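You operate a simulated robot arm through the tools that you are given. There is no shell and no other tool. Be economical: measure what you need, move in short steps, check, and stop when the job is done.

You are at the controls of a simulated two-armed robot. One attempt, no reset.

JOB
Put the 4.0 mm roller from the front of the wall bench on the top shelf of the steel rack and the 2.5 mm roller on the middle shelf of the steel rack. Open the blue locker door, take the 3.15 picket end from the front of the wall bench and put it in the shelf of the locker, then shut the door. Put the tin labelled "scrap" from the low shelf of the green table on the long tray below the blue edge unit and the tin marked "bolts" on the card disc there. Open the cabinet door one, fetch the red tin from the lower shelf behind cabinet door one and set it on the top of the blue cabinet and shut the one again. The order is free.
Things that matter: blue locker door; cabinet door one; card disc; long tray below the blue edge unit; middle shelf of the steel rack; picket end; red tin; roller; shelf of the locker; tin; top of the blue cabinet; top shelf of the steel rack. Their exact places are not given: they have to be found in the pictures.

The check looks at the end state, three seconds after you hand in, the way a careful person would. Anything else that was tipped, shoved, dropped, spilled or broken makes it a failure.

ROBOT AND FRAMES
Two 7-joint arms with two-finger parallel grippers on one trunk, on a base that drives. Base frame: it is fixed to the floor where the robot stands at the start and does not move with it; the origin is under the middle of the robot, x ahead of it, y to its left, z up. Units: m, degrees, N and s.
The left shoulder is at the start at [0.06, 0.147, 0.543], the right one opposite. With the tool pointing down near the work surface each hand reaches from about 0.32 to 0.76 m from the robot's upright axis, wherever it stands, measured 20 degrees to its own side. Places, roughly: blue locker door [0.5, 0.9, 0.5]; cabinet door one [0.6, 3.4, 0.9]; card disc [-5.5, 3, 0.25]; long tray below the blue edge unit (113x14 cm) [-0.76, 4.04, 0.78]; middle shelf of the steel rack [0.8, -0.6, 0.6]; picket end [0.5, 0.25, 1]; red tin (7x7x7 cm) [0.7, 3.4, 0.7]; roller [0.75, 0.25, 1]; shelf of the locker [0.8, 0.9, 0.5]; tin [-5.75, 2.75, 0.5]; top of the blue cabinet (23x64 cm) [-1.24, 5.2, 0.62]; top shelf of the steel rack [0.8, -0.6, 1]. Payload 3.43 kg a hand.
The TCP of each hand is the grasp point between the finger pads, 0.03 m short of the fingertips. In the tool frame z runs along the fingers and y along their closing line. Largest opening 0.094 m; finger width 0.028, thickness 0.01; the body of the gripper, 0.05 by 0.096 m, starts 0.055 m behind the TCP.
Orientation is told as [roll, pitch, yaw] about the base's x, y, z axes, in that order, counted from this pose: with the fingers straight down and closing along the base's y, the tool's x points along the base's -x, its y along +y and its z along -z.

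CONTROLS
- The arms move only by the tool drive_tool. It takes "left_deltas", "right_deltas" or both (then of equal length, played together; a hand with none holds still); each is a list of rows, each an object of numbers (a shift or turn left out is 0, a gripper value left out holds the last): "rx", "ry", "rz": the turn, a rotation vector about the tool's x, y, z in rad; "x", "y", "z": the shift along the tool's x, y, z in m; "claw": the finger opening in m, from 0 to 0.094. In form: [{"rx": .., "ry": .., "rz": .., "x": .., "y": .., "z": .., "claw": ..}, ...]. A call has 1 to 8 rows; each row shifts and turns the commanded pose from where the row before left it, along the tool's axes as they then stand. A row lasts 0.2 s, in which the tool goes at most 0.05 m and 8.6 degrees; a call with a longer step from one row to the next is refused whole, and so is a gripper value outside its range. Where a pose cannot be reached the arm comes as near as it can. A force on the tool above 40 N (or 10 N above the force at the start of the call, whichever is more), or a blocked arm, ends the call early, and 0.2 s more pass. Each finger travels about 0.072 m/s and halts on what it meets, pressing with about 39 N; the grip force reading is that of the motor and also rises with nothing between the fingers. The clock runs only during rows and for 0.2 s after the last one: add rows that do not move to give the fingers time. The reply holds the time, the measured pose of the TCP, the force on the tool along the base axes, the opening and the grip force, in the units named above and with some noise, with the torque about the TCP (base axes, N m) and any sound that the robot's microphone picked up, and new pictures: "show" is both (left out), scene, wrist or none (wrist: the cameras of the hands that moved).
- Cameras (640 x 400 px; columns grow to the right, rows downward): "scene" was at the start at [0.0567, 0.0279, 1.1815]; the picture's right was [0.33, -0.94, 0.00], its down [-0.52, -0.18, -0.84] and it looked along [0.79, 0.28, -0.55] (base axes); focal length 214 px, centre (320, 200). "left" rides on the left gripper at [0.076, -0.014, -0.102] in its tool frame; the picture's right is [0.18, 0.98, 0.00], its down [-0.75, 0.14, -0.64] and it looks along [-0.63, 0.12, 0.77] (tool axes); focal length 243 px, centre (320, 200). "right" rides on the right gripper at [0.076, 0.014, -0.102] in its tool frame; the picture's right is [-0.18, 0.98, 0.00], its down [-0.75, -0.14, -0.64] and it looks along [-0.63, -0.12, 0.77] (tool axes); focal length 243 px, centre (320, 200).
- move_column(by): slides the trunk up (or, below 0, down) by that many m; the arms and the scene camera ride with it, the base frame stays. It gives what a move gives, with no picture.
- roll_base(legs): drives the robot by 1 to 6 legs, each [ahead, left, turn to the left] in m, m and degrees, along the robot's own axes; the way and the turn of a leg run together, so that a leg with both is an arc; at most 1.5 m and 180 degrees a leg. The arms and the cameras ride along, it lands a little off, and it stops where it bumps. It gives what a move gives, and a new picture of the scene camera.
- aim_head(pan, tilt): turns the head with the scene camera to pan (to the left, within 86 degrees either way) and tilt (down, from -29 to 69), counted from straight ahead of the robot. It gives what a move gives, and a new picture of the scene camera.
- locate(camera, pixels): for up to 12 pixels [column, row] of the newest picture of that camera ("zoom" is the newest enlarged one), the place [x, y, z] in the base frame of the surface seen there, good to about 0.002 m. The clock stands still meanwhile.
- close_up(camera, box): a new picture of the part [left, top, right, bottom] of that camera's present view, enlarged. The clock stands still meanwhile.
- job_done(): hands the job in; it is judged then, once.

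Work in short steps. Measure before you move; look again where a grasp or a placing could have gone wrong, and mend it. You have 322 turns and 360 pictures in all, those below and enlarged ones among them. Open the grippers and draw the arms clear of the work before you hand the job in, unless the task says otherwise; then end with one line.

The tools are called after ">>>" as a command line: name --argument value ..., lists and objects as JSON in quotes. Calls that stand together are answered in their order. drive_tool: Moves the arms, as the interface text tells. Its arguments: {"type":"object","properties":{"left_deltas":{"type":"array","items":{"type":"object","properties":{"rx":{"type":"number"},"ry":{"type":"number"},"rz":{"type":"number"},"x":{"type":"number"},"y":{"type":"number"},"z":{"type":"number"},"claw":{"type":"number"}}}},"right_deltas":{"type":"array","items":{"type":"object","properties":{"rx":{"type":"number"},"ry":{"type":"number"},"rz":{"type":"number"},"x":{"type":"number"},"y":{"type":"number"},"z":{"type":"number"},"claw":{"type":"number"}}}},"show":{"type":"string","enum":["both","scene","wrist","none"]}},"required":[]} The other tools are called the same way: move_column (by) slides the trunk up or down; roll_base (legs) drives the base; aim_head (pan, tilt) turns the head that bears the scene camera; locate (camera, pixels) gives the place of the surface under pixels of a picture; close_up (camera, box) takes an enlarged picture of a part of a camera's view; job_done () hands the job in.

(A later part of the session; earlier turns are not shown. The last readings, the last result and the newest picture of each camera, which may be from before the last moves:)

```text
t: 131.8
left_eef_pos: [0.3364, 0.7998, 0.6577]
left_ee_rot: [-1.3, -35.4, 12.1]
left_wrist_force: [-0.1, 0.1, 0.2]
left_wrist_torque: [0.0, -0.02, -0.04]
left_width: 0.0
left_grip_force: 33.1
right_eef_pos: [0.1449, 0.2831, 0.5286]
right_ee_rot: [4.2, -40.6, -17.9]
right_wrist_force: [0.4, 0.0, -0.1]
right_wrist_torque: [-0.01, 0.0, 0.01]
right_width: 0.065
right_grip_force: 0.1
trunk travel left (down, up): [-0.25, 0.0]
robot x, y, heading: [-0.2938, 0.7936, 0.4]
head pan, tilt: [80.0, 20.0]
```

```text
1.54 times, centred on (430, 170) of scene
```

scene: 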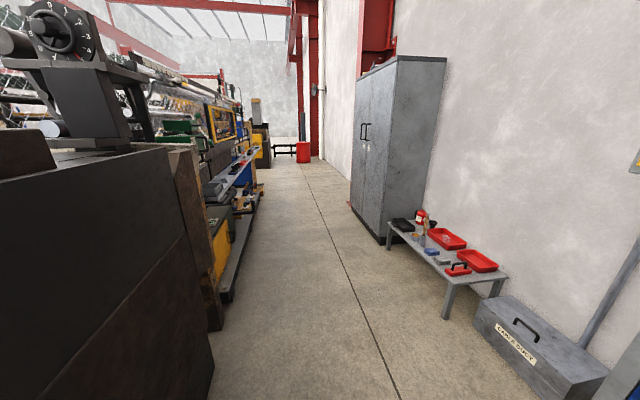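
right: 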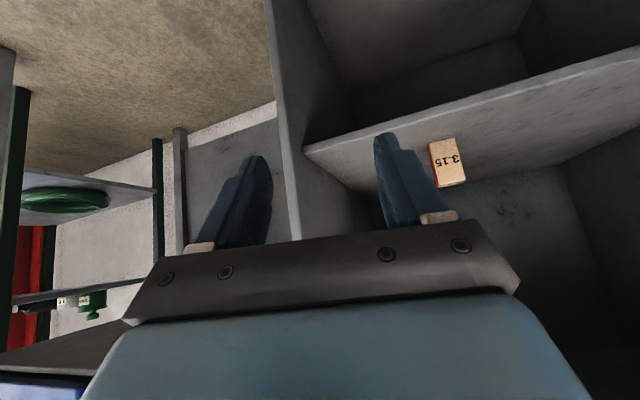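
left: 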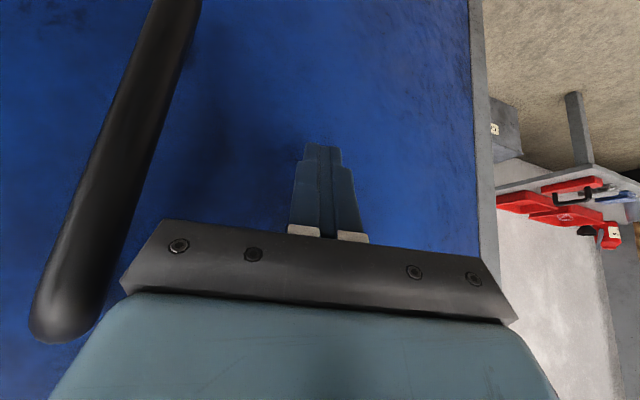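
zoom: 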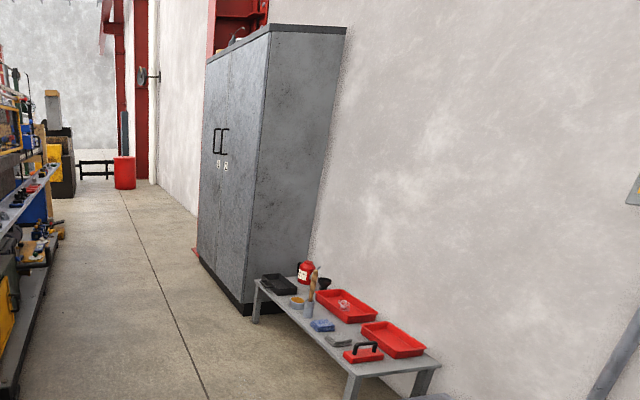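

The aisle spans x about -0.76 to 0.55, with the cabinet front at x 0.55 and y 2.6 to 3.6. I strafe left along it toward the cabinet.

>>> roll_base --legs '[[0.0, 1.2, 0], [0.0, 0.6, 0]]'

>>> aim_head --pan 40 --tilt 10

```text
t: 140.8
left_eef_pos: [0.3416, 2.5793, 0.6576]
left_ee_rot: [-1.2, -35.4, 11.7]
left_wrist_force: [-0.2, -0.5, -0.6]
left_wrist_torque: [0.0, 0.01, -0.01]
left_width: 0.0
left_grip_force: 32.9
right_eef_pos: [0.1454, 2.063, 0.5298]
right_ee_rot: [4.1, -40.6, -18.2]
right_wrist_force: [0.5, -0.4, 0.1]
right_wrist_torque: [0.02, 0.01, 0.01]
right_width: 0.0651
right_grip_force: 0.0
trunk travel left (down, up): [-0.25, 0.0]
robot x, y, heading: [-0.2865, 2.5787, -0.2]
head pan, tilt: [80.0, 20.0]
```

scene: 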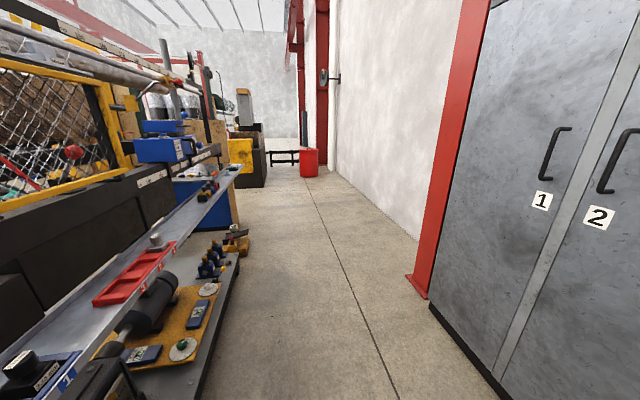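

```text
t: 141.9
left_eef_pos: [0.3421, 2.5796, 0.6578]
left_ee_rot: [-1.3, -35.4, 11.7]
left_wrist_force: [0.4, -0.1, 0.0]
left_wrist_torque: [0.02, -0.02, 0.03]
left_width: 0.0002
left_grip_force: 33.1
right_eef_pos: [0.1452, 2.0619, 0.5282]
right_ee_rot: [4.2, -40.6, -18.3]
right_wrist_force: [0.0, 0.1, 0.3]
right_wrist_torque: [0.01, -0.01, -0.02]
right_width: 0.0649
right_grip_force: 0.0
trunk travel left (down, up): [-0.25, 0.0]
robot x, y, heading: [-0.2865, 2.5758, 0.3]
head pan, tilt: [40.0, 10.0]
```

scene: 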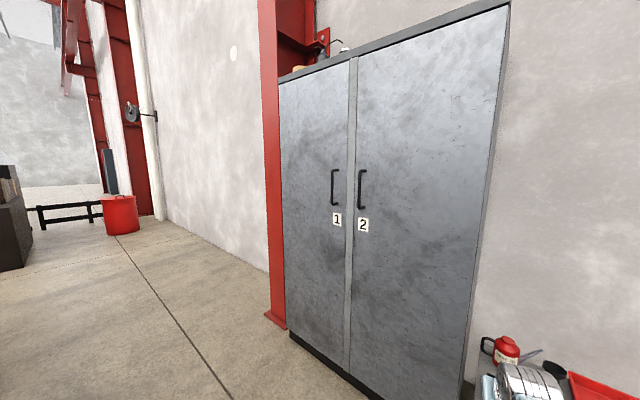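

Door 1 is the left one. I measure its handle and edges.

>>> locate --camera "scene" --pixels '[[332, 172], [332, 188], [332, 203], [338, 170], [337, 219], [283, 150], [347, 150], [287, 320], [347, 360], [352, 100], [272, 315], [310, 200]]'

>>> close_up --camera "scene" --box '[270, 140, 400, 240]'

```text
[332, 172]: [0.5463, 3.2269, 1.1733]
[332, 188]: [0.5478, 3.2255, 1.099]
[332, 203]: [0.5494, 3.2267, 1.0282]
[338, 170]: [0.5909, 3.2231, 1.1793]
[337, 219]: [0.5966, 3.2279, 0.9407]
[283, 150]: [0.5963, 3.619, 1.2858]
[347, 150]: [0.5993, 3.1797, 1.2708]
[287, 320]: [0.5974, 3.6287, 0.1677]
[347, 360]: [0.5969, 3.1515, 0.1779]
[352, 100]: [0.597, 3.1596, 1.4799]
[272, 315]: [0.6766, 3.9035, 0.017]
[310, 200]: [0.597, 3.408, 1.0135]
```

```text
4.00 times, centred on (335, 190) of scene
```

zoom: 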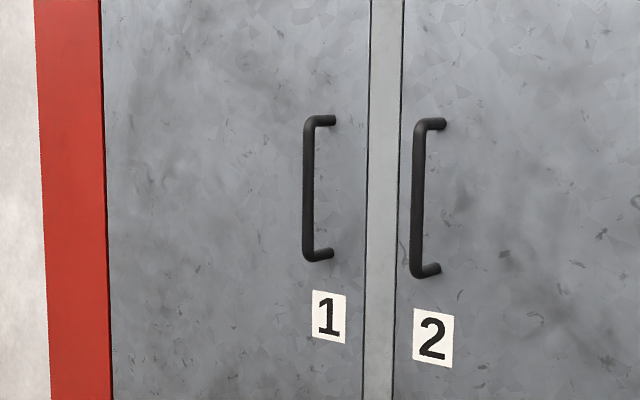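

The door 1 handle is at (0.547,3.226), z 1.03 to 1.17, with its hinge at y 3.62. I bring the left hand up to handle height, tilted more horizontal, in free space.

>>> drive_tool --left_deltas '[{"x": -0.0161, "y": 0.0271, "z": -0.0345, "rx": 0.0152, "ry": -0.0545, "rz": 0.0214}, {"x": -0.0161, "y": 0.0271, "z": -0.0345, "rx": 0.0152, "ry": -0.0545, "rz": 0.0214}, {"x": -0.0161, "y": 0.0271, "z": -0.0345, "rx": 0.0152, "ry": -0.0545, "rz": 0.0214}, {"x": -0.0161, "y": 0.0271, "z": -0.0345, "rx": 0.0152, "ry": -0.0545, "rz": 0.0214}, {"x": -0.0161, "y": 0.0271, "z": -0.0345, "rx": 0.0152, "ry": -0.0545, "rz": 0.0214}, {"x": -0.0161, "y": 0.0271, "z": -0.0345, "rx": 0.0152, "ry": -0.0545, "rz": 0.0214}, {"x": -0.0161, "y": 0.0271, "z": -0.0345, "rx": 0.0152, "ry": -0.0545, "rz": 0.0214}, {"x": -0.0161, "y": 0.0271, "z": -0.0345, "rx": 0.0152, "ry": -0.0545, "rz": 0.0214, "claw": 0.06}]' --show "both"

```text
t: 143.7
left_eef_pos: [0.2092, 2.7853, 0.9372]
left_ee_rot: [3.4, -60.3, -3.8]
left_wrist_force: [0.4, 0.1, -0.4]
left_wrist_torque: [0.0, -0.05, -0.02]
left_width: 0.053
left_grip_force: 0.1
right_eef_pos: [0.1455, 2.0614, 0.5293]
right_ee_rot: [4.2, -40.6, -18.1]
right_wrist_force: [0.4, -0.5, -0.7]
right_wrist_torque: [-0.01, 0.01, 0.03]
right_width: 0.0651
right_grip_force: 0.0
trunk travel left (down, up): [-0.25, 0.0]
robot x, y, heading: [-0.2879, 2.5792, -0.1]
head pan, tilt: [40.0, 10.0]
```

scene: 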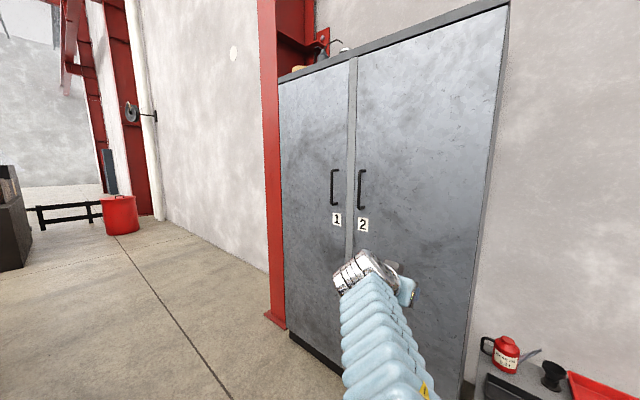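
left: 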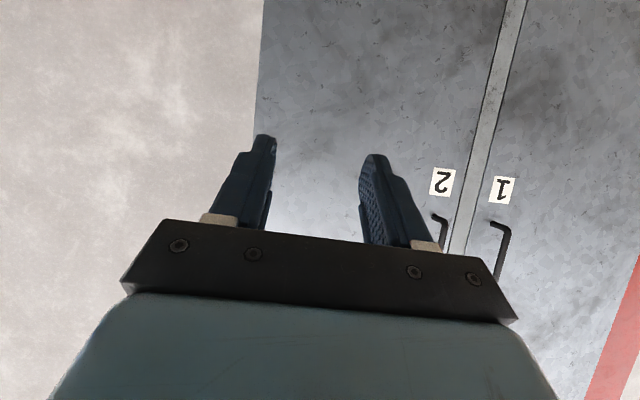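

I strafe to y about 3.03 and forward, bringing the hand in front of handle 1.

>>> roll_base --legs '[[0.0, 0.44, 0], [0.15, 0, 0]]'

>>> drive_tool --left_deltas '[{"x": -0.03, "z": -0.0175}, {"x": -0.03, "z": -0.0175}, {"x": -0.03, "z": -0.0175}, {}]' --show "both"

```text
t: 147.4
left_eef_pos: [0.3629, 3.2263, 0.937]
left_ee_rot: [3.3, -60.4, -3.6]
left_wrist_force: [1.0, -0.3, -0.8]
left_wrist_torque: [0.01, 0.01, 0.01]
left_width: 0.06
left_grip_force: 0.0
right_eef_pos: [0.2986, 2.5044, 0.5293]
right_ee_rot: [4.2, -40.5, -18.3]
right_wrist_force: [0.5, 0.4, -1.2]
right_wrist_torque: [-0.01, 0.0, -0.04]
right_width: 0.0648
right_grip_force: 0.1
trunk travel left (down, up): [-0.25, 0.0]
robot x, y, heading: [-0.1359, 3.0187, -0.0]
head pan, tilt: [40.0, 10.0]
```

scene: 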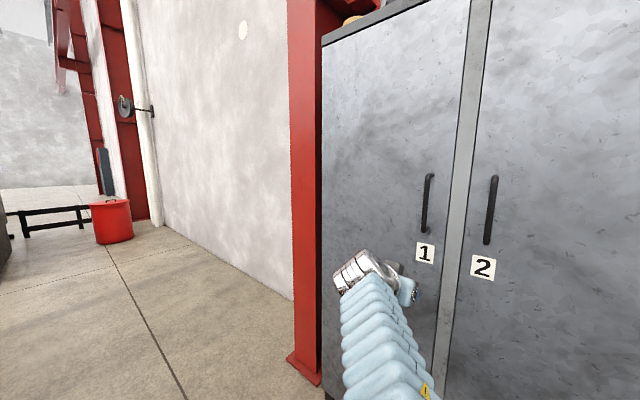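

```text
t: 148.4
left_eef_pos: [0.3632, 3.2228, 1.0422]
left_ee_rot: [3.3, -60.3, -3.4]
left_wrist_force: [0.0, 1.2, -0.5]
left_wrist_torque: [-0.04, 0.01, -0.01]
left_width: 0.0603
left_grip_force: 0.0
right_eef_pos: [0.2991, 2.5047, 0.5299]
right_ee_rot: [4.2, -40.6, -18.2]
right_wrist_force: [0.4, 0.1, -0.1]
right_wrist_torque: [-0.01, -0.01, 0.0]
right_width: 0.0649
right_grip_force: 0.1
trunk travel left (down, up): [-0.25, 0.0]
robot x, y, heading: [-0.1356, 3.0228, -0.2]
head pan, tilt: [40.0, 10.0]
```

scene: 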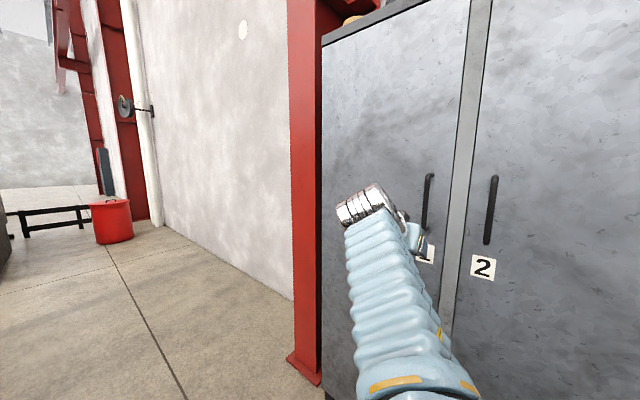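
left: 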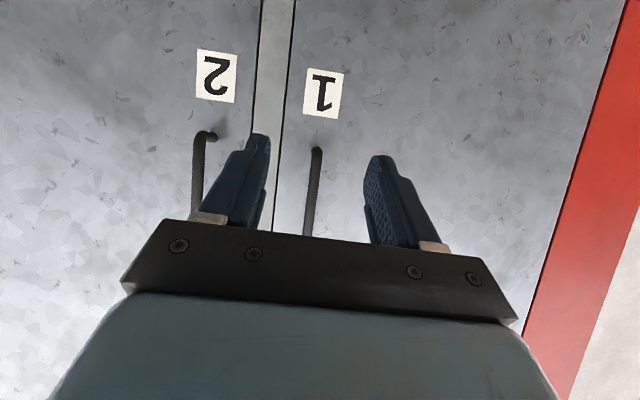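

Handle 1 is between the fingers at (313,190). I measure it.

>>> locate --camera "left" --pixels '[[314, 165], [311, 195], [308, 225], [200, 170], [300, 100]]'

```text
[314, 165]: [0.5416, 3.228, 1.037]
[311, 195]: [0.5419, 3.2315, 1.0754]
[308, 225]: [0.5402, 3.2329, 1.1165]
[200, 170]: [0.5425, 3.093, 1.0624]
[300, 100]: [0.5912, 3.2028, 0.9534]
```

I approach in two stages.

>>> drive_tool --left_deltas '[{"x": -0.03, "y": 0.0048, "z": 0.0359}, {"x": -0.03, "y": 0.0048, "z": 0.0359}, {}]' --show "wrist"

>>> locate --camera "left" --pixels '[[320, 150], [318, 180], [316, 210], [314, 165], [311, 195]]'

```text
t: 149.2
left_eef_pos: [0.4547, 3.2317, 1.0587]
left_ee_rot: [3.1, -60.4, -3.5]
left_wrist_force: [-0.3, 0.2, -0.2]
left_wrist_torque: [-0.03, -0.01, 0.0]
left_width: 0.0599
left_grip_force: 0.0
right_eef_pos: [0.298, 2.5041, 0.529]
right_ee_rot: [4.2, -40.5, -18.3]
right_wrist_force: [0.0, 0.2, -0.2]
right_wrist_torque: [0.02, 0.01, -0.02]
right_width: 0.0651
right_grip_force: 0.1
trunk travel left (down, up): [-0.25, 0.0]
robot x, y, heading: [-0.1367, 3.0206, 0.4]
head pan, tilt: [40.0, 10.0]
```

left: 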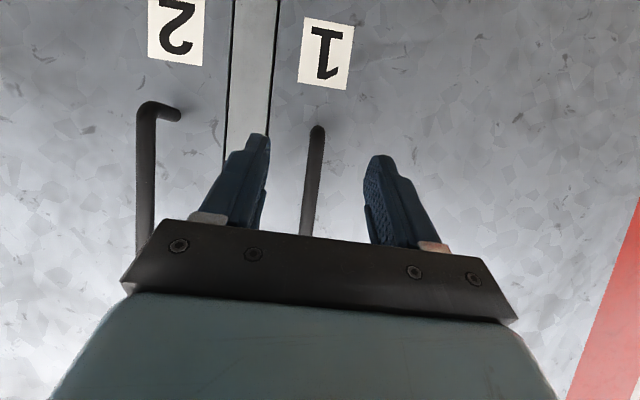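

```text
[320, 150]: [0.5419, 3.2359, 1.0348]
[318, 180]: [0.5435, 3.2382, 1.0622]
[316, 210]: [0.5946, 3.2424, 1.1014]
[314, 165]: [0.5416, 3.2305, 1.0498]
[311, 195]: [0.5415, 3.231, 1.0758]
```

Aligned. I advance and close on the bar.

>>> drive_tool --left_deltas '[{"x": -0.03, "y": 0.0025, "z": 0.0359}, {"x": -0.03, "y": 0.0025, "z": 0.0359}, {}, {"claw": 0.005}, {}, {}, {}]' --show "wrist"

```text
t: 150.8
left_eef_pos: [0.5217, 3.2316, 1.0696]
left_ee_rot: [3.3, -60.3, -3.6]
left_wrist_force: [-1.6, -8.3, -2.6]
left_wrist_torque: [-0.63, 0.04, -0.21]
left_width: 0.0139
left_grip_force: 45.3
left hand out of reach, approached as far as the arm can: row 2
right_eef_pos: [0.2991, 2.5055, 0.5284]
right_ee_rot: [4.2, -40.5, -18.3]
right_wrist_force: [-0.2, -0.2, 0.2]
right_wrist_torque: [-0.02, 0.0, 0.0]
right_width: 0.0651
right_grip_force: 0.1
trunk travel left (down, up): [-0.25, 0.0]
robot x, y, heading: [-0.1319, 3.0201, -0.1]
head pan, tilt: [40.0, 10.0]
```

left: 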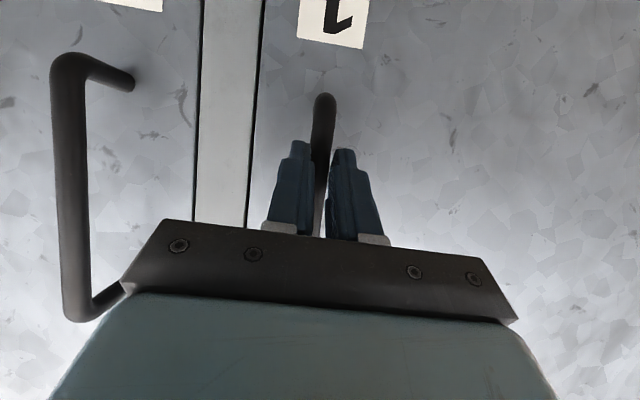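

It is gripped near the fingertips (width 0.014). I pull the door along its arc.

>>> drive_tool --left_deltas '[{"x": 0.0085, "y": -0.001, "z": -0.015}, {"x": 0.0085, "y": 0.001, "z": -0.015}, {"x": 0.0085, "y": 0.003, "z": -0.015}, {"x": 0.0085, "y": 0.005, "z": -0.015}, {"x": 0.0085, "y": 0.006, "z": -0.015}, {"x": 0.0085, "y": 0.007, "z": -0.015}, {"x": 0.0085, "y": 0.008, "z": -0.015}, {"x": 0.0085, "y": 0.009, "z": -0.015}]' --show "both"

```text
t: 152.6
left_eef_pos: [0.3852, 3.2708, 1.0704]
left_ee_rot: [3.3, -60.1, -3.9]
left_wrist_force: [-10.3, -21.2, -24.6]
left_wrist_torque: [-0.39, 0.34, -0.61]
left_width: 0.0137
left_grip_force: 45.0
right_eef_pos: [0.2973, 2.5027, 0.5279]
right_ee_rot: [4.2, -40.5, -18.3]
right_wrist_force: [0.1, 0.0, -0.2]
right_wrist_torque: [0.0, -0.01, -0.02]
right_width: 0.0651
right_grip_force: 0.1
trunk travel left (down, up): [-0.25, 0.0]
robot x, y, heading: [-0.1332, 3.0178, -0.1]
head pan, tilt: [40.0, 10.0]
```

scene: 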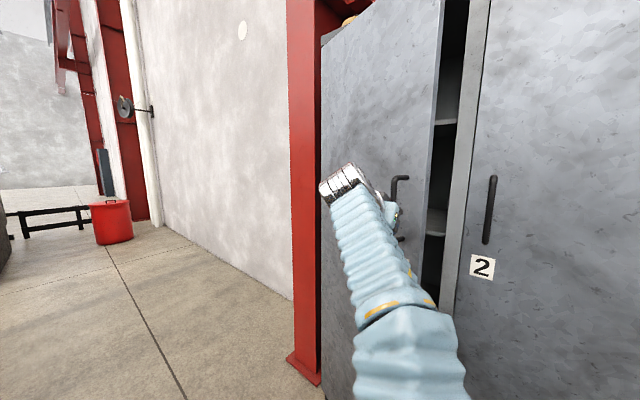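
left: 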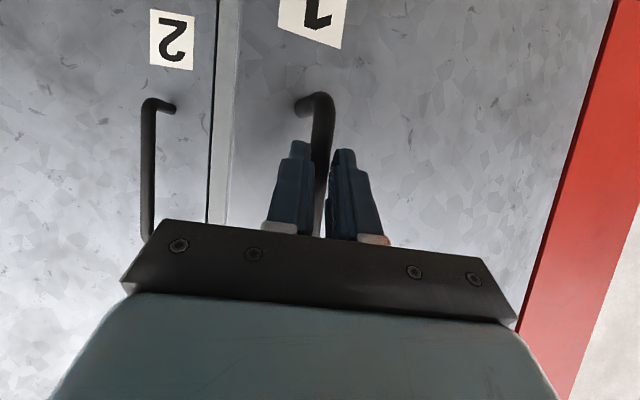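

The door is about 20° open. I continue with the hand yawing along with the door, and relieve the side forces.

>>> drive_tool --left_deltas '[{"x": 0.0052, "y": -0.005, "z": 0.003}, {"x": 0.0091, "y": 0.0078, "z": -0.0159, "rx": 0.0435, "rz": 0.0248}, {"x": 0.0091, "y": 0.0078, "z": -0.0159, "rx": 0.0435, "rz": 0.0248}, {"x": 0.0091, "y": 0.0078, "z": -0.0159, "rx": 0.0435, "rz": 0.0248}, {"x": 0.0091, "y": 0.0078, "z": -0.0159, "rx": 0.0435, "rz": 0.0248}]' --show "scene"

```text
t: 153.6
left_eef_pos: [0.3358, 3.3033, 1.0695]
left_ee_rot: [3.6, -60.8, -11.0]
left_wrist_force: [5.1, 6.3, 7.3]
left_wrist_torque: [-0.1, 0.44, 0.4]
left_width: 0.0138
left_grip_force: 45.3
right_eef_pos: [0.2989, 2.5051, 0.5288]
right_ee_rot: [4.2, -40.5, -18.3]
right_wrist_force: [-0.4, -0.1, -0.9]
right_wrist_torque: [-0.01, -0.03, -0.01]
right_width: 0.0651
right_grip_force: 0.1
trunk travel left (down, up): [-0.25, 0.0]
robot x, y, heading: [-0.1318, 3.0213, -0.2]
head pan, tilt: [40.0, 10.0]
stopped in row 5 (left hand): the force on the tool passed its limit at 46 N (the readings are from after the stop); the commanded pose is now the measured one
```

scene: 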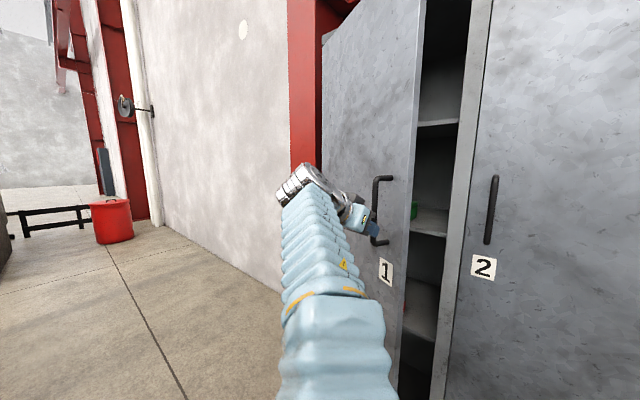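

About 30° open. I continue.

>>> drive_tool --left_deltas '[{"x": 0.0091, "y": 0.007, "z": -0.0159, "rx": 0.0435, "rz": 0.0248}, {"x": 0.0091, "y": 0.009, "z": -0.0155, "rx": 0.0435, "rz": 0.0248}, {"x": 0.0091, "y": 0.009, "z": -0.0155, "rx": 0.0435, "rz": 0.0248}, {"x": 0.0091, "y": 0.009, "z": -0.0155, "rx": 0.0435, "rz": 0.0248}, {"x": 0.0091, "y": 0.009, "z": -0.0155, "rx": 0.0435, "rz": 0.0248}]' --show "scene"

```text
t: 154.4
left_eef_pos: [0.2932, 3.3408, 1.0698]
left_ee_rot: [3.9, -60.6, -18.8]
left_wrist_force: [7.4, 9.6, -1.1]
left_wrist_torque: [-0.1, 0.3, 0.51]
left_width: 0.0139
left_grip_force: 45.1
right_eef_pos: [0.3009, 2.5055, 0.5283]
right_ee_rot: [4.1, -40.5, -18.1]
right_wrist_force: [0.3, 0.7, 0.1]
right_wrist_torque: [0.0, -0.02, 0.02]
right_width: 0.0651
right_grip_force: 0.0
trunk travel left (down, up): [-0.25, 0.0]
robot x, y, heading: [-0.1329, 3.02, -0.1]
head pan, tilt: [40.0, 10.0]
stopped in row 4 (left hand): the force on the tool passed its limit at 42 N (the readings are from after the stop); the commanded pose is now the measured one
```

scene: 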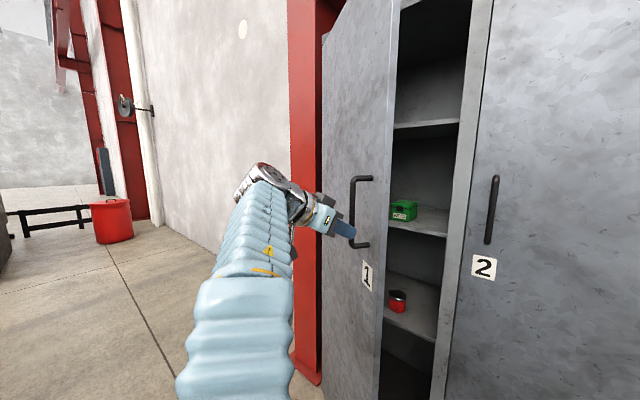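

About 42° open, and the red tin shows at (397,300). I continue with more leftward motion.

>>> drive_tool --left_deltas '[{"x": 0.0075, "y": 0.012, "z": -0.013, "rx": 0.0435, "rz": 0.0248}, {"x": 0.008, "y": 0.011, "z": -0.0135, "rx": 0.0435, "rz": 0.0248}, {"x": 0.008, "y": 0.011, "z": -0.0135, "rx": 0.0435, "rz": 0.0248}, {"x": 0.008, "y": 0.011, "z": -0.0135, "rx": 0.0435, "rz": 0.0248}, {"x": 0.008, "y": 0.011, "z": -0.0135, "rx": 0.0435, "rz": 0.0248}]' --show "scene"

```text
t: 155.3
left_eef_pos: [0.252, 3.3876, 1.0704]
left_ee_rot: [3.3, -59.9, -28.7]
left_wrist_force: [-6.1, -5.7, -6.4]
left_wrist_torque: [-0.61, -0.48, -0.05]
left_width: 0.014
left_grip_force: 44.8
right_eef_pos: [0.2997, 2.5051, 0.5299]
right_ee_rot: [4.2, -40.5, -18.2]
right_wrist_force: [-0.2, -0.3, 0.5]
right_wrist_torque: [0.02, 0.01, -0.04]
right_width: 0.0647
right_grip_force: 0.0
trunk travel left (down, up): [-0.25, 0.0]
robot x, y, heading: [-0.1354, 3.0202, -0.1]
head pan, tilt: [40.0, 10.0]
stopped in row 4 (left hand): the force on the tool passed its limit at 45 N (the readings are from after the stop); the commanded pose is now the measured one
```

scene: 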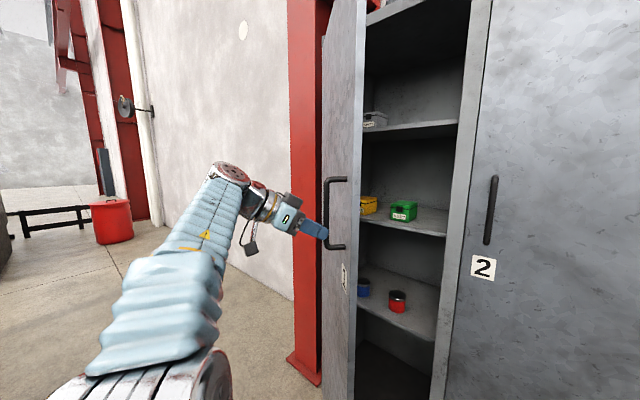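

About 57°. A few more rows.

>>> drive_tool --left_deltas '[{"x": 0.0085, "y": 0.008, "z": -0.0145, "rx": 0.0435, "rz": 0.0248}, {"x": 0.0085, "y": 0.009, "z": -0.0145, "rx": 0.0435, "rz": 0.0248}, {"x": 0.0085, "y": 0.009, "z": -0.0145, "rx": 0.0435, "rz": 0.0248}, {"x": 0.0085, "y": 0.009, "z": -0.0145, "rx": 0.0435, "rz": 0.0248}, {"x": 0.0085, "y": 0.009, "z": -0.0145, "rx": 0.0435, "rz": 0.0248}]' --show "scene"

```text
t: 156.5
left_eef_pos: [0.2023, 3.4704, 1.0696]
left_ee_rot: [3.1, -59.5, -42.9]
left_wrist_force: [-0.6, 0.5, -12.1]
left_wrist_torque: [-0.51, -0.36, 0.19]
left_width: 0.014
left_grip_force: 45.1
right_eef_pos: [0.3007, 2.5046, 0.5296]
right_ee_rot: [4.1, -40.6, -18.2]
right_wrist_force: [0.8, 0.4, -0.5]
right_wrist_torque: [0.03, -0.02, -0.02]
right_width: 0.0651
right_grip_force: 0.0
trunk travel left (down, up): [-0.25, 0.0]
robot x, y, heading: [-0.1386, 3.0211, 0.1]
head pan, tilt: [40.0, 10.0]
```

scene: 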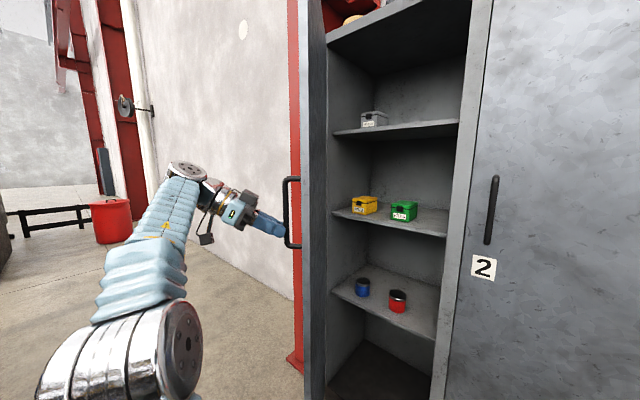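

About 75° now. One more set brings it to around 90°.

>>> drive_tool --left_deltas '[{"x": 0.0085, "y": 0.008, "z": -0.0145, "rx": 0.0435, "rz": 0.0248}, {"x": 0.0085, "y": 0.008, "z": -0.0145, "rx": 0.0435, "rz": 0.0248}, {"x": 0.0085, "y": 0.008, "z": -0.0145, "rx": 0.0435, "rz": 0.0248}, {"x": 0.0085, "y": 0.008, "z": -0.0145, "rx": 0.0435, "rz": 0.0248}]' --show "scene"

>>> locate --camera "scene" --pixels '[[397, 300], [397, 292], [362, 288], [400, 325], [430, 330], [345, 280], [310, 250], [440, 210], [400, 270], [452, 150]]'

```text
t: 157.2
left_eef_pos: [0.1992, 3.4849, 1.0712]
left_ee_rot: [2.2, -58.5, -47.6]
left_wrist_force: [-19.2, -9.7, 10.1]
left_wrist_torque: [-0.59, -0.07, -0.81]
left_width: 0.0139
left_grip_force: 45.0
left hand out of reach, approached as far as the arm can: row 2, 3
right_eef_pos: [0.2977, 2.5031, 0.5294]
right_ee_rot: [4.2, -40.6, -18.4]
right_wrist_force: [-0.9, -0.3, -0.7]
right_wrist_torque: [-0.01, -0.03, -0.05]
right_width: 0.0648
right_grip_force: 0.1
trunk travel left (down, up): [-0.25, 0.0]
robot x, y, heading: [-0.1381, 3.0174, -0.4]
head pan, tilt: [40.0, 10.0]
stopped in row 3 (left hand): the force on the tool passed its limit at 41 N (the readings are from after the stop); the commanded pose is now the measured one
```

scene: 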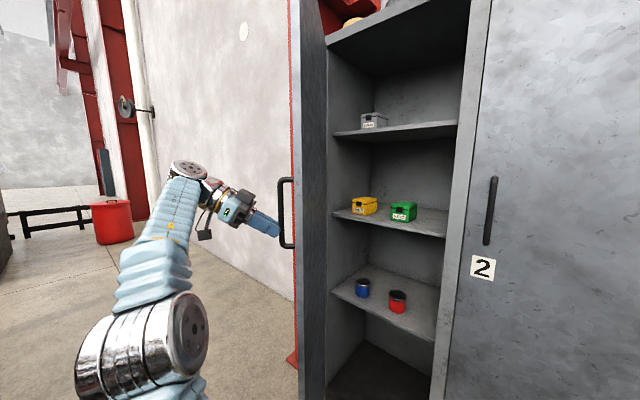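

```text
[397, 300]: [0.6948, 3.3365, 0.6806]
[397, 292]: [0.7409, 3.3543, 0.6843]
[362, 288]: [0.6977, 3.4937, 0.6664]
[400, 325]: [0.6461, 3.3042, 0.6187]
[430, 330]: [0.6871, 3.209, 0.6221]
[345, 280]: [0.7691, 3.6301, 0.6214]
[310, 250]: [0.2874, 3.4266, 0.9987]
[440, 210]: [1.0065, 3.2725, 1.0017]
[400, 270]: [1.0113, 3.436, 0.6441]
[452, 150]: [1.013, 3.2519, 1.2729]
```

The door is at about 64°. I finish opening by strafing the base left in small steps while holding the handle.

>>> roll_base --legs '[[-0.01, 0.06, 0]]'

```text
t: 158.0
left_eef_pos: [0.1965, 3.4918, 1.0713]
left_ee_rot: [2.0, -58.3, -48.3]
left_wrist_force: [-12.8, -6.5, 6.6]
left_wrist_torque: [-0.66, -0.28, -0.52]
left_width: 0.0136
left_grip_force: 45.0
right_eef_pos: [0.2959, 2.5141, 0.5293]
right_ee_rot: [4.2, -40.6, -18.2]
right_wrist_force: [0.1, 1.1, -0.1]
right_wrist_torque: [0.02, -0.02, 0.01]
right_width: 0.065
right_grip_force: 0.0
trunk travel left (down, up): [-0.25, 0.0]
robot x, y, heading: [-0.1399, 3.0318, -0.1]
head pan, tilt: [40.0, 10.0]
stopped in leg 1: the force on the tool passed its limit at 48 N (the readings are from after the stop); the commanded pose is now the measured one
```

scene: 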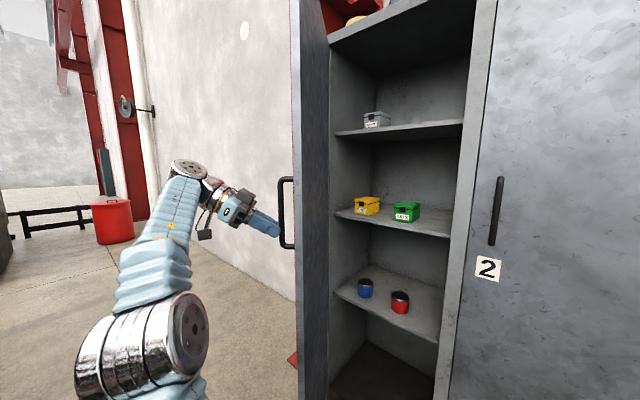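

The constraint is stiff, so I release the handle and back the left hand out horizontally.

>>> drive_tool --left_deltas '[{"claw": 0.07}, {}, {}, {"x": 0.0175, "z": -0.028}, {"x": 0.0175, "z": -0.028}, {"x": 0.0175, "z": -0.028}, {"x": 0.0175, "z": -0.028}]' --show "both"

```text
t: 159.6
left_eef_pos: [0.1112, 3.5585, 1.0359]
left_ee_rot: [1.7, -58.4, -47.7]
left_wrist_force: [-0.4, -0.1, -0.9]
left_wrist_torque: [0.02, 0.03, 0.0]
left_width: 0.07
left_grip_force: 0.0
left hand out of reach, approached as far as the arm can: row 5, 6, 7
right_eef_pos: [0.2964, 2.5159, 0.5294]
right_ee_rot: [4.1, -40.5, -18.2]
right_wrist_force: [0.6, -0.9, -0.1]
right_wrist_torque: [-0.01, -0.01, 0.0]
right_width: 0.0651
right_grip_force: 0.1
trunk travel left (down, up): [-0.25, 0.0]
robot x, y, heading: [-0.1387, 3.0294, -0.4]
head pan, tilt: [40.0, 10.0]
```

scene: 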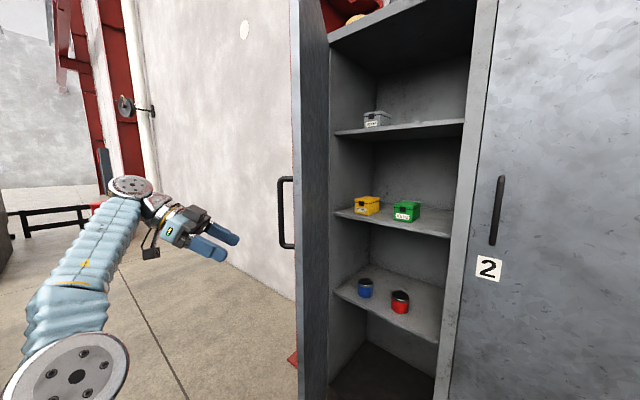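
left: 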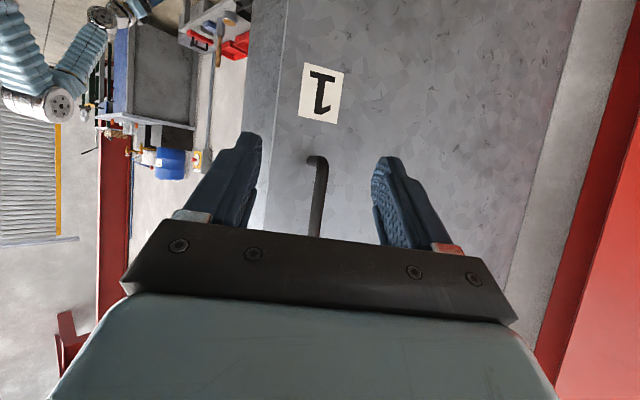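

Released. I strafe left 0.2 m; the left arm stays outside the door and moves away from it. Then the right hand will push the door from inside.

>>> roll_base --legs '[[-0.03, 0.2, 0]]'

>>> drive_tool --right_deltas '[{"y": 0.045}, {"y": 0.045}, {"y": 0.045}, {"y": 0.045, "claw": 0.0}, {"y": 0.045, "rx": -0.05, "rz": -0.057}, {"y": 0.045, "rx": -0.05, "rz": -0.057}, {"y": 0.045, "rx": -0.05, "rz": -0.057}, {"y": 0.045, "rx": -0.05, "rz": -0.057}]' --show "both"

```text
t: 161.2
left_eef_pos: [0.0797, 3.7612, 1.0372]
left_ee_rot: [1.8, -58.5, -47.5]
left_wrist_force: [-0.7, -0.8, 0.0]
left_wrist_torque: [-0.02, 0.02, -0.01]
left_width: 0.0699
left_grip_force: 0.1
right_eef_pos: [0.267, 2.7177, 0.5294]
right_ee_rot: [4.2, -40.5, -18.1]
right_wrist_force: [-0.2, -0.1, -0.7]
right_wrist_torque: [-0.01, 0.01, 0.0]
right_width: 0.0651
right_grip_force: 0.0
trunk travel left (down, up): [-0.25, 0.0]
robot x, y, heading: [-0.1681, 3.232, 0.1]
head pan, tilt: [40.0, 10.0]
```

scene: 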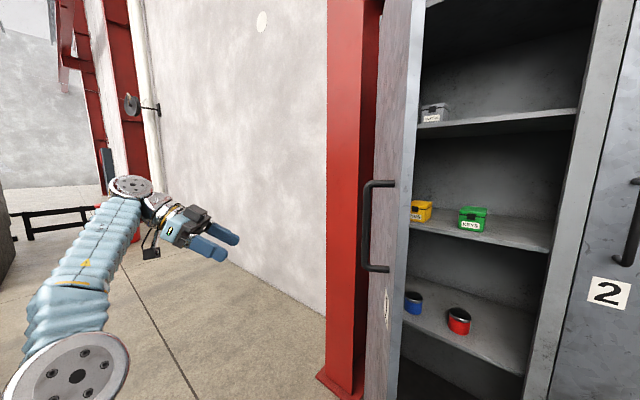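

```text
t: 163.0
left_eef_pos: [0.081, 3.7599, 1.0368]
left_ee_rot: [1.9, -58.4, -47.5]
left_wrist_force: [-0.1, 0.0, 0.7]
left_wrist_torque: [0.0, 0.03, 0.0]
left_width: 0.0697
left_grip_force: 0.0
right_eef_pos: [0.3436, 3.0685, 0.5519]
right_ee_rot: [4.3, -41.5, -0.7]
right_wrist_force: [0.0, 0.0, -0.7]
right_wrist_torque: [0.01, -0.04, -0.01]
right_width: 0.0002
right_grip_force: 33.5
trunk travel left (down, up): [-0.25, 0.0]
robot x, y, heading: [-0.1658, 3.2339, 0.3]
head pan, tilt: [40.0, 10.0]
```

scene: 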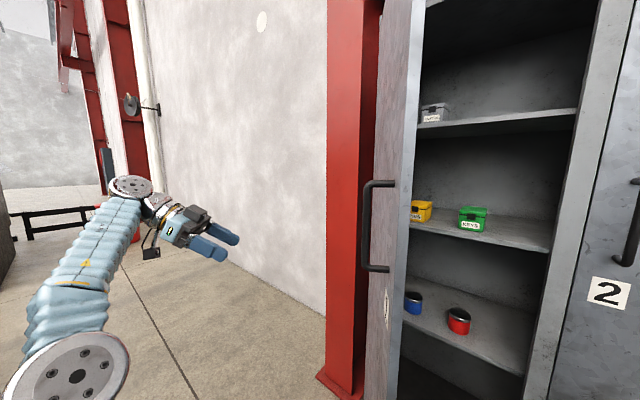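
right: 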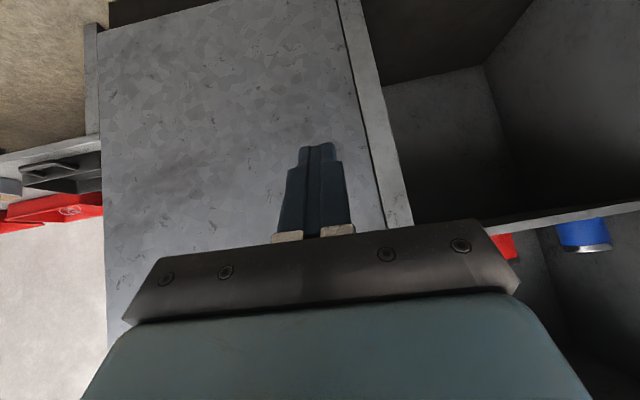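

I sweep the right hand left inside the opening to push the door wider, raising it slightly.

>>> drive_tool --right_deltas '[{"y": 0.042, "x": -0.01, "z": -0.012}, {"y": 0.042, "x": -0.01, "z": -0.012}, {"y": 0.042, "x": -0.01, "z": -0.012}, {"y": 0.042, "x": -0.01, "z": -0.012}, {"y": 0.042, "x": -0.01, "z": -0.012}, {"y": 0.04}, {"y": 0.03}]' --show "both"

```text
t: 164.6
left_eef_pos: [0.0808, 3.7594, 1.0364]
left_ee_rot: [1.7, -58.4, -47.5]
left_wrist_force: [0.1, -0.1, 0.6]
left_wrist_torque: [-0.01, -0.02, 0.03]
left_width: 0.0703
left_grip_force: 0.0
right_eef_pos: [0.3297, 3.3438, 0.6439]
right_ee_rot: [4.3, -41.5, -1.0]
right_wrist_force: [-0.8, 0.4, 0.4]
right_wrist_torque: [0.01, 0.0, -0.02]
right_width: 0.0
right_grip_force: 32.8
trunk travel left (down, up): [-0.25, 0.0]
robot x, y, heading: [-0.1661, 3.2294, 0.4]
head pan, tilt: [40.0, 10.0]
```

scene: 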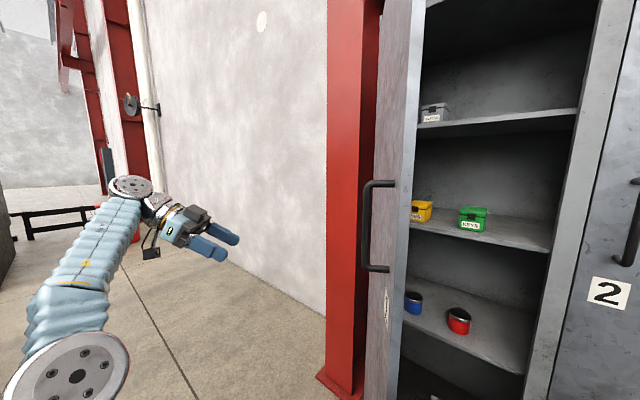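
right: 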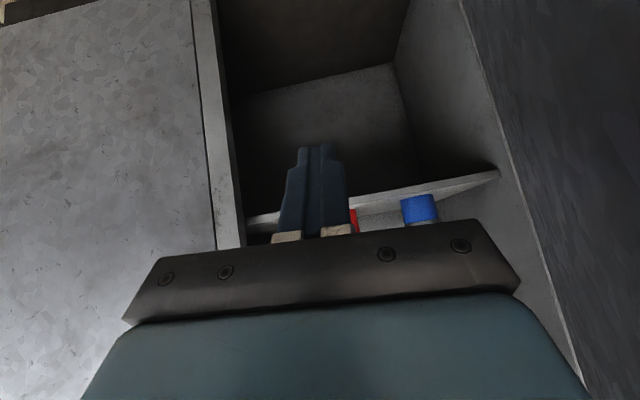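

I keep going left slowly until it pushes the door.

>>> drive_tool --right_deltas '[{"y": 0.02}, {"y": 0.02}, {"y": 0.02}, {"y": 0.02}, {"y": 0.02}, {"y": 0.02}, {"y": 0.02}, {"y": 0.02}]' --show "both"

```text
t: 166.4
left_eef_pos: [0.0806, 3.7602, 1.0361]
left_ee_rot: [1.7, -58.4, -47.5]
left_wrist_force: [-0.3, -0.4, -0.4]
left_wrist_torque: [0.02, 0.0, 0.01]
left_width: 0.0699
left_grip_force: 0.1
right_eef_pos: [0.3236, 3.5024, 0.6505]
right_ee_rot: [4.4, -41.4, -0.8]
right_wrist_force: [0.2, -0.4, 0.4]
right_wrist_torque: [0.03, 0.0, 0.01]
right_width: 0.0
right_grip_force: 33.1
trunk travel left (down, up): [-0.25, 0.0]
robot x, y, heading: [-0.1718, 3.2308, 0.1]
head pan, tilt: [40.0, 10.0]
```

scene: 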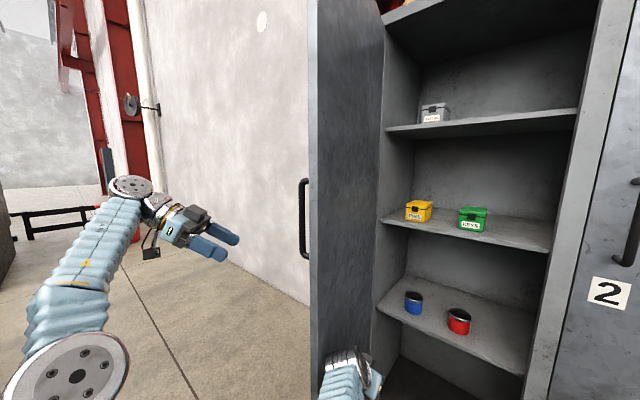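
right: 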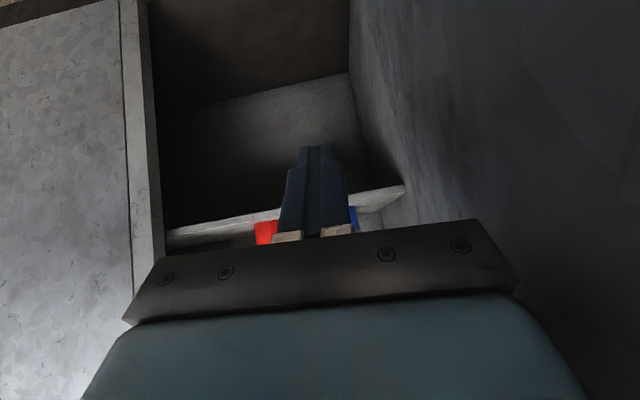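

The door is now open about 85°. I bring the right hand back to the tin's line, raise it and open the claw, then drive 0.1 m forward.

>>> drive_tool --right_deltas '[{"y": -0.04, "claw": 0.094}, {"y": -0.04}, {"y": -0.04}, {"y": -0.035}, {"x": -0.032, "z": -0.037}, {"x": -0.032, "z": -0.037}, {"rx": -0.055, "rz": 0.05}]' --show "none"

>>> roll_base --legs '[[0.1, 0, 0]]'

>>> drive_tool --right_deltas '[{}]' --show "wrist"

```text
t: 168.0
left_eef_pos: [0.0806, 3.7604, 1.0362]
left_ee_rot: [1.8, -58.4, -47.4]
left_wrist_force: [-0.2, 0.0, -0.1]
left_wrist_torque: [-0.02, -0.03, 0.01]
left_width: 0.0699
left_grip_force: 0.1
right_eef_pos: [0.3287, 3.3427, 0.7394]
right_ee_rot: [10.0, -41.2, -4.6]
right_wrist_force: [0.3, 0.1, 0.2]
right_wrist_torque: [0.02, -0.03, -0.02]
right_width: 0.0939
right_grip_force: 0.0
trunk travel left (down, up): [-0.25, 0.0]
robot x, y, heading: [-0.1702, 3.2348, -0.1]
head pan, tilt: [40.0, 10.0]
```

```text
t: 169.1
left_eef_pos: [0.1798, 3.7612, 1.0358]
left_ee_rot: [1.8, -58.4, -47.6]
left_wrist_force: [-1.1, 0.5, 0.1]
left_wrist_torque: [-0.01, 0.02, 0.03]
left_width: 0.07
left_grip_force: 0.0
right_eef_pos: [0.4276, 3.3427, 0.7389]
right_ee_rot: [9.9, -41.1, -4.7]
right_wrist_force: [-1.1, 0.6, 0.3]
right_wrist_torque: [0.0, 0.02, 0.02]
right_width: 0.094
right_grip_force: 0.1
trunk travel left (down, up): [-0.25, 0.0]
robot x, y, heading: [-0.0684, 3.235, 0.0]
head pan, tilt: [40.0, 10.0]
```

scene: 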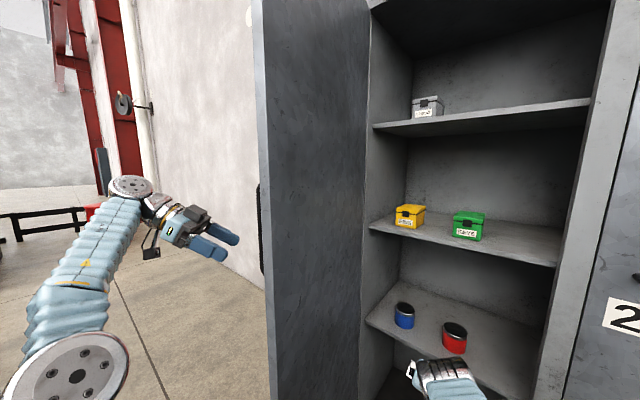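

```text
t: 169.5
left_eef_pos: [0.1793, 3.7594, 1.0349]
left_ee_rot: [1.8, -58.4, -47.5]
left_wrist_force: [-0.9, 0.3, 0.5]
left_wrist_torque: [0.02, -0.01, -0.03]
left_width: 0.0698
left_grip_force: 0.1
right_eef_pos: [0.4275, 3.3435, 0.7387]
right_ee_rot: [9.9, -41.1, -4.7]
right_wrist_force: [-0.1, 0.8, 0.6]
right_wrist_torque: [0.0, 0.01, -0.01]
right_width: 0.0941
right_grip_force: 0.0
trunk travel left (down, up): [-0.25, 0.0]
robot x, y, heading: [-0.0732, 3.2318, 0.0]
head pan, tilt: [40.0, 10.0]
```

right: 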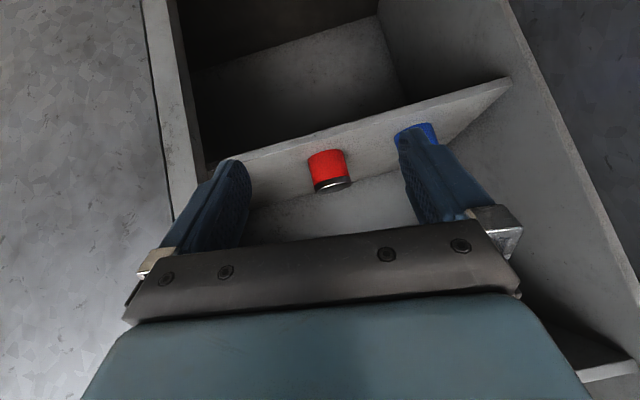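

I had the roll sign reversed (it is now 9.9°), so I correct it.

>>> drive_tool --right_deltas '[{"rx": 0.0595, "rz": -0.031}, {"rx": 0.0595, "rz": -0.031}, {}]' --show "wrist"

>>> close_up --camera "right" --box '[240, 90, 440, 215]'

```text
t: 170.3
left_eef_pos: [0.1792, 3.7602, 1.0366]
left_ee_rot: [1.7, -58.4, -47.6]
left_wrist_force: [0.1, -0.4, 0.1]
left_wrist_torque: [-0.02, 0.0, -0.01]
left_width: 0.07
left_grip_force: 0.1
right_eef_pos: [0.4264, 3.3431, 0.7391]
right_ee_rot: [-0.1, -41.4, 0.1]
right_wrist_force: [0.7, -0.3, 1.1]
right_wrist_torque: [0.0, 0.0, 0.02]
right_width: 0.0941
right_grip_force: 0.0
trunk travel left (down, up): [-0.25, 0.0]
robot x, y, heading: [-0.0681, 3.2325, -0.3]
head pan, tilt: [40.0, 10.0]
```

right: 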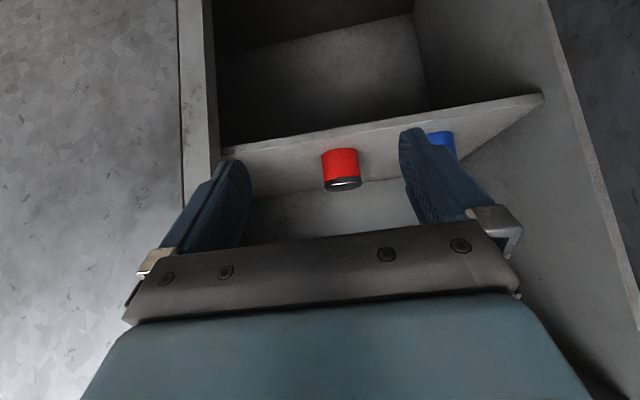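

```text
3.20 times, centred on (340, 152) of right
```

zoom: 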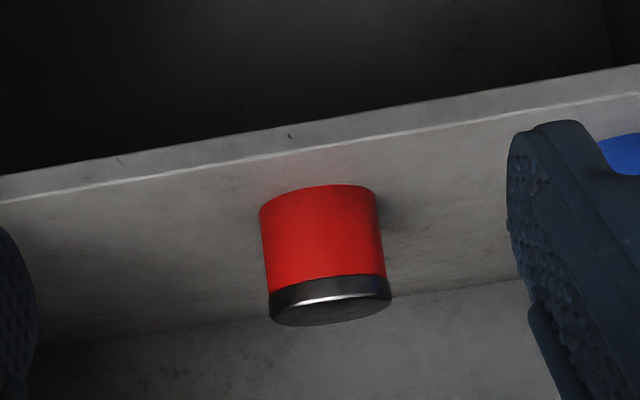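

Now the hand is level. I measure the tin.

>>> locate --camera "zoom" --pixels '[[320, 195], [320, 240], [325, 285], [330, 310], [335, 320], [265, 240], [380, 240], [275, 300], [388, 300], [320, 170], [610, 150], [60, 190]]'

```text
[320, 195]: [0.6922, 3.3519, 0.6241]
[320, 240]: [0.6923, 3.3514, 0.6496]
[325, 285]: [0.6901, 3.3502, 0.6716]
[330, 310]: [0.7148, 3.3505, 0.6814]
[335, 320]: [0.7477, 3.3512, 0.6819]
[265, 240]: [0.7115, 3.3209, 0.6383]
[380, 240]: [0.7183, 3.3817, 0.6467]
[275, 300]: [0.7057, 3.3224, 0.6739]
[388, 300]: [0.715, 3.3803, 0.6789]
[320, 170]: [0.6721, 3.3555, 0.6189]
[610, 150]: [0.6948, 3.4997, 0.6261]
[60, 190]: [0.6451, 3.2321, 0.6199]
```

The tin centre is at (0.722,3.351), diameter 0.064, z 0.619 to 0.682. I move to pre-grasp.

>>> drive_tool --right_deltas '[{"x": -0.0327, "y": 0.0016, "z": 0.0307}, {"x": -0.0327, "y": 0.0016, "z": 0.0307}, {"x": -0.0327, "y": 0.0016, "z": 0.0307}, {"x": -0.0327, "y": 0.0016, "z": 0.0307}, {"x": -0.0327, "y": 0.0016, "z": 0.0307}, {}]' --show "wrist"

>>> close_up --camera "right" --box '[200, 50, 440, 200]'

```text
t: 171.7
left_eef_pos: [0.1806, 3.7602, 1.0368]
left_ee_rot: [1.7, -58.4, -47.5]
left_wrist_force: [-0.2, -0.2, -0.1]
left_wrist_torque: [0.04, 0.0, -0.02]
left_width: 0.0699
left_grip_force: 0.1
right_eef_pos: [0.6526, 3.3516, 0.7318]
right_ee_rot: [-0.1, -41.3, 0.1]
right_wrist_force: [-0.4, 0.3, 0.2]
right_wrist_torque: [0.02, -0.02, -0.02]
right_width: 0.0941
right_grip_force: 0.1
trunk travel left (down, up): [-0.25, 0.0]
robot x, y, heading: [-0.0661, 3.2315, -0.2]
head pan, tilt: [40.0, 10.0]
```

right: 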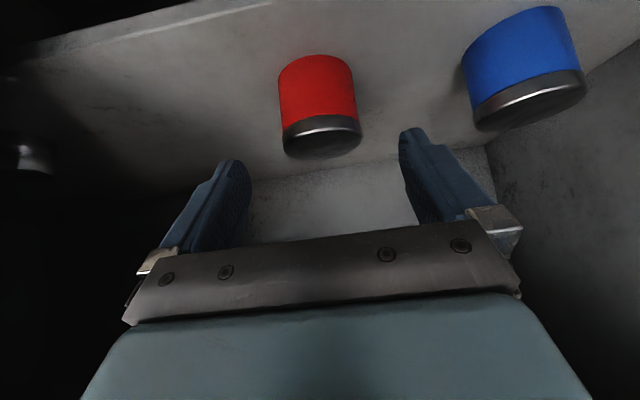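

```text
2.67 times, centred on (320, 125) of right
```

zoom: 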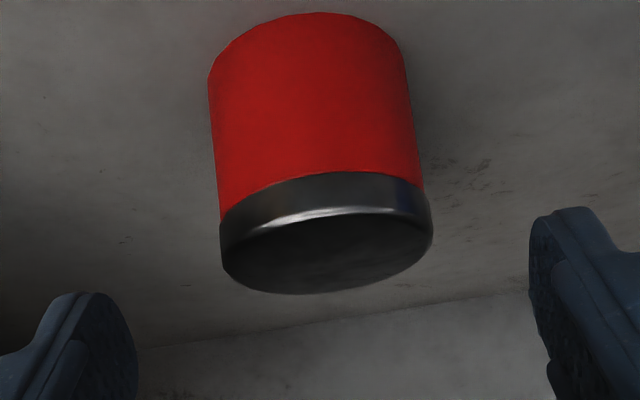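

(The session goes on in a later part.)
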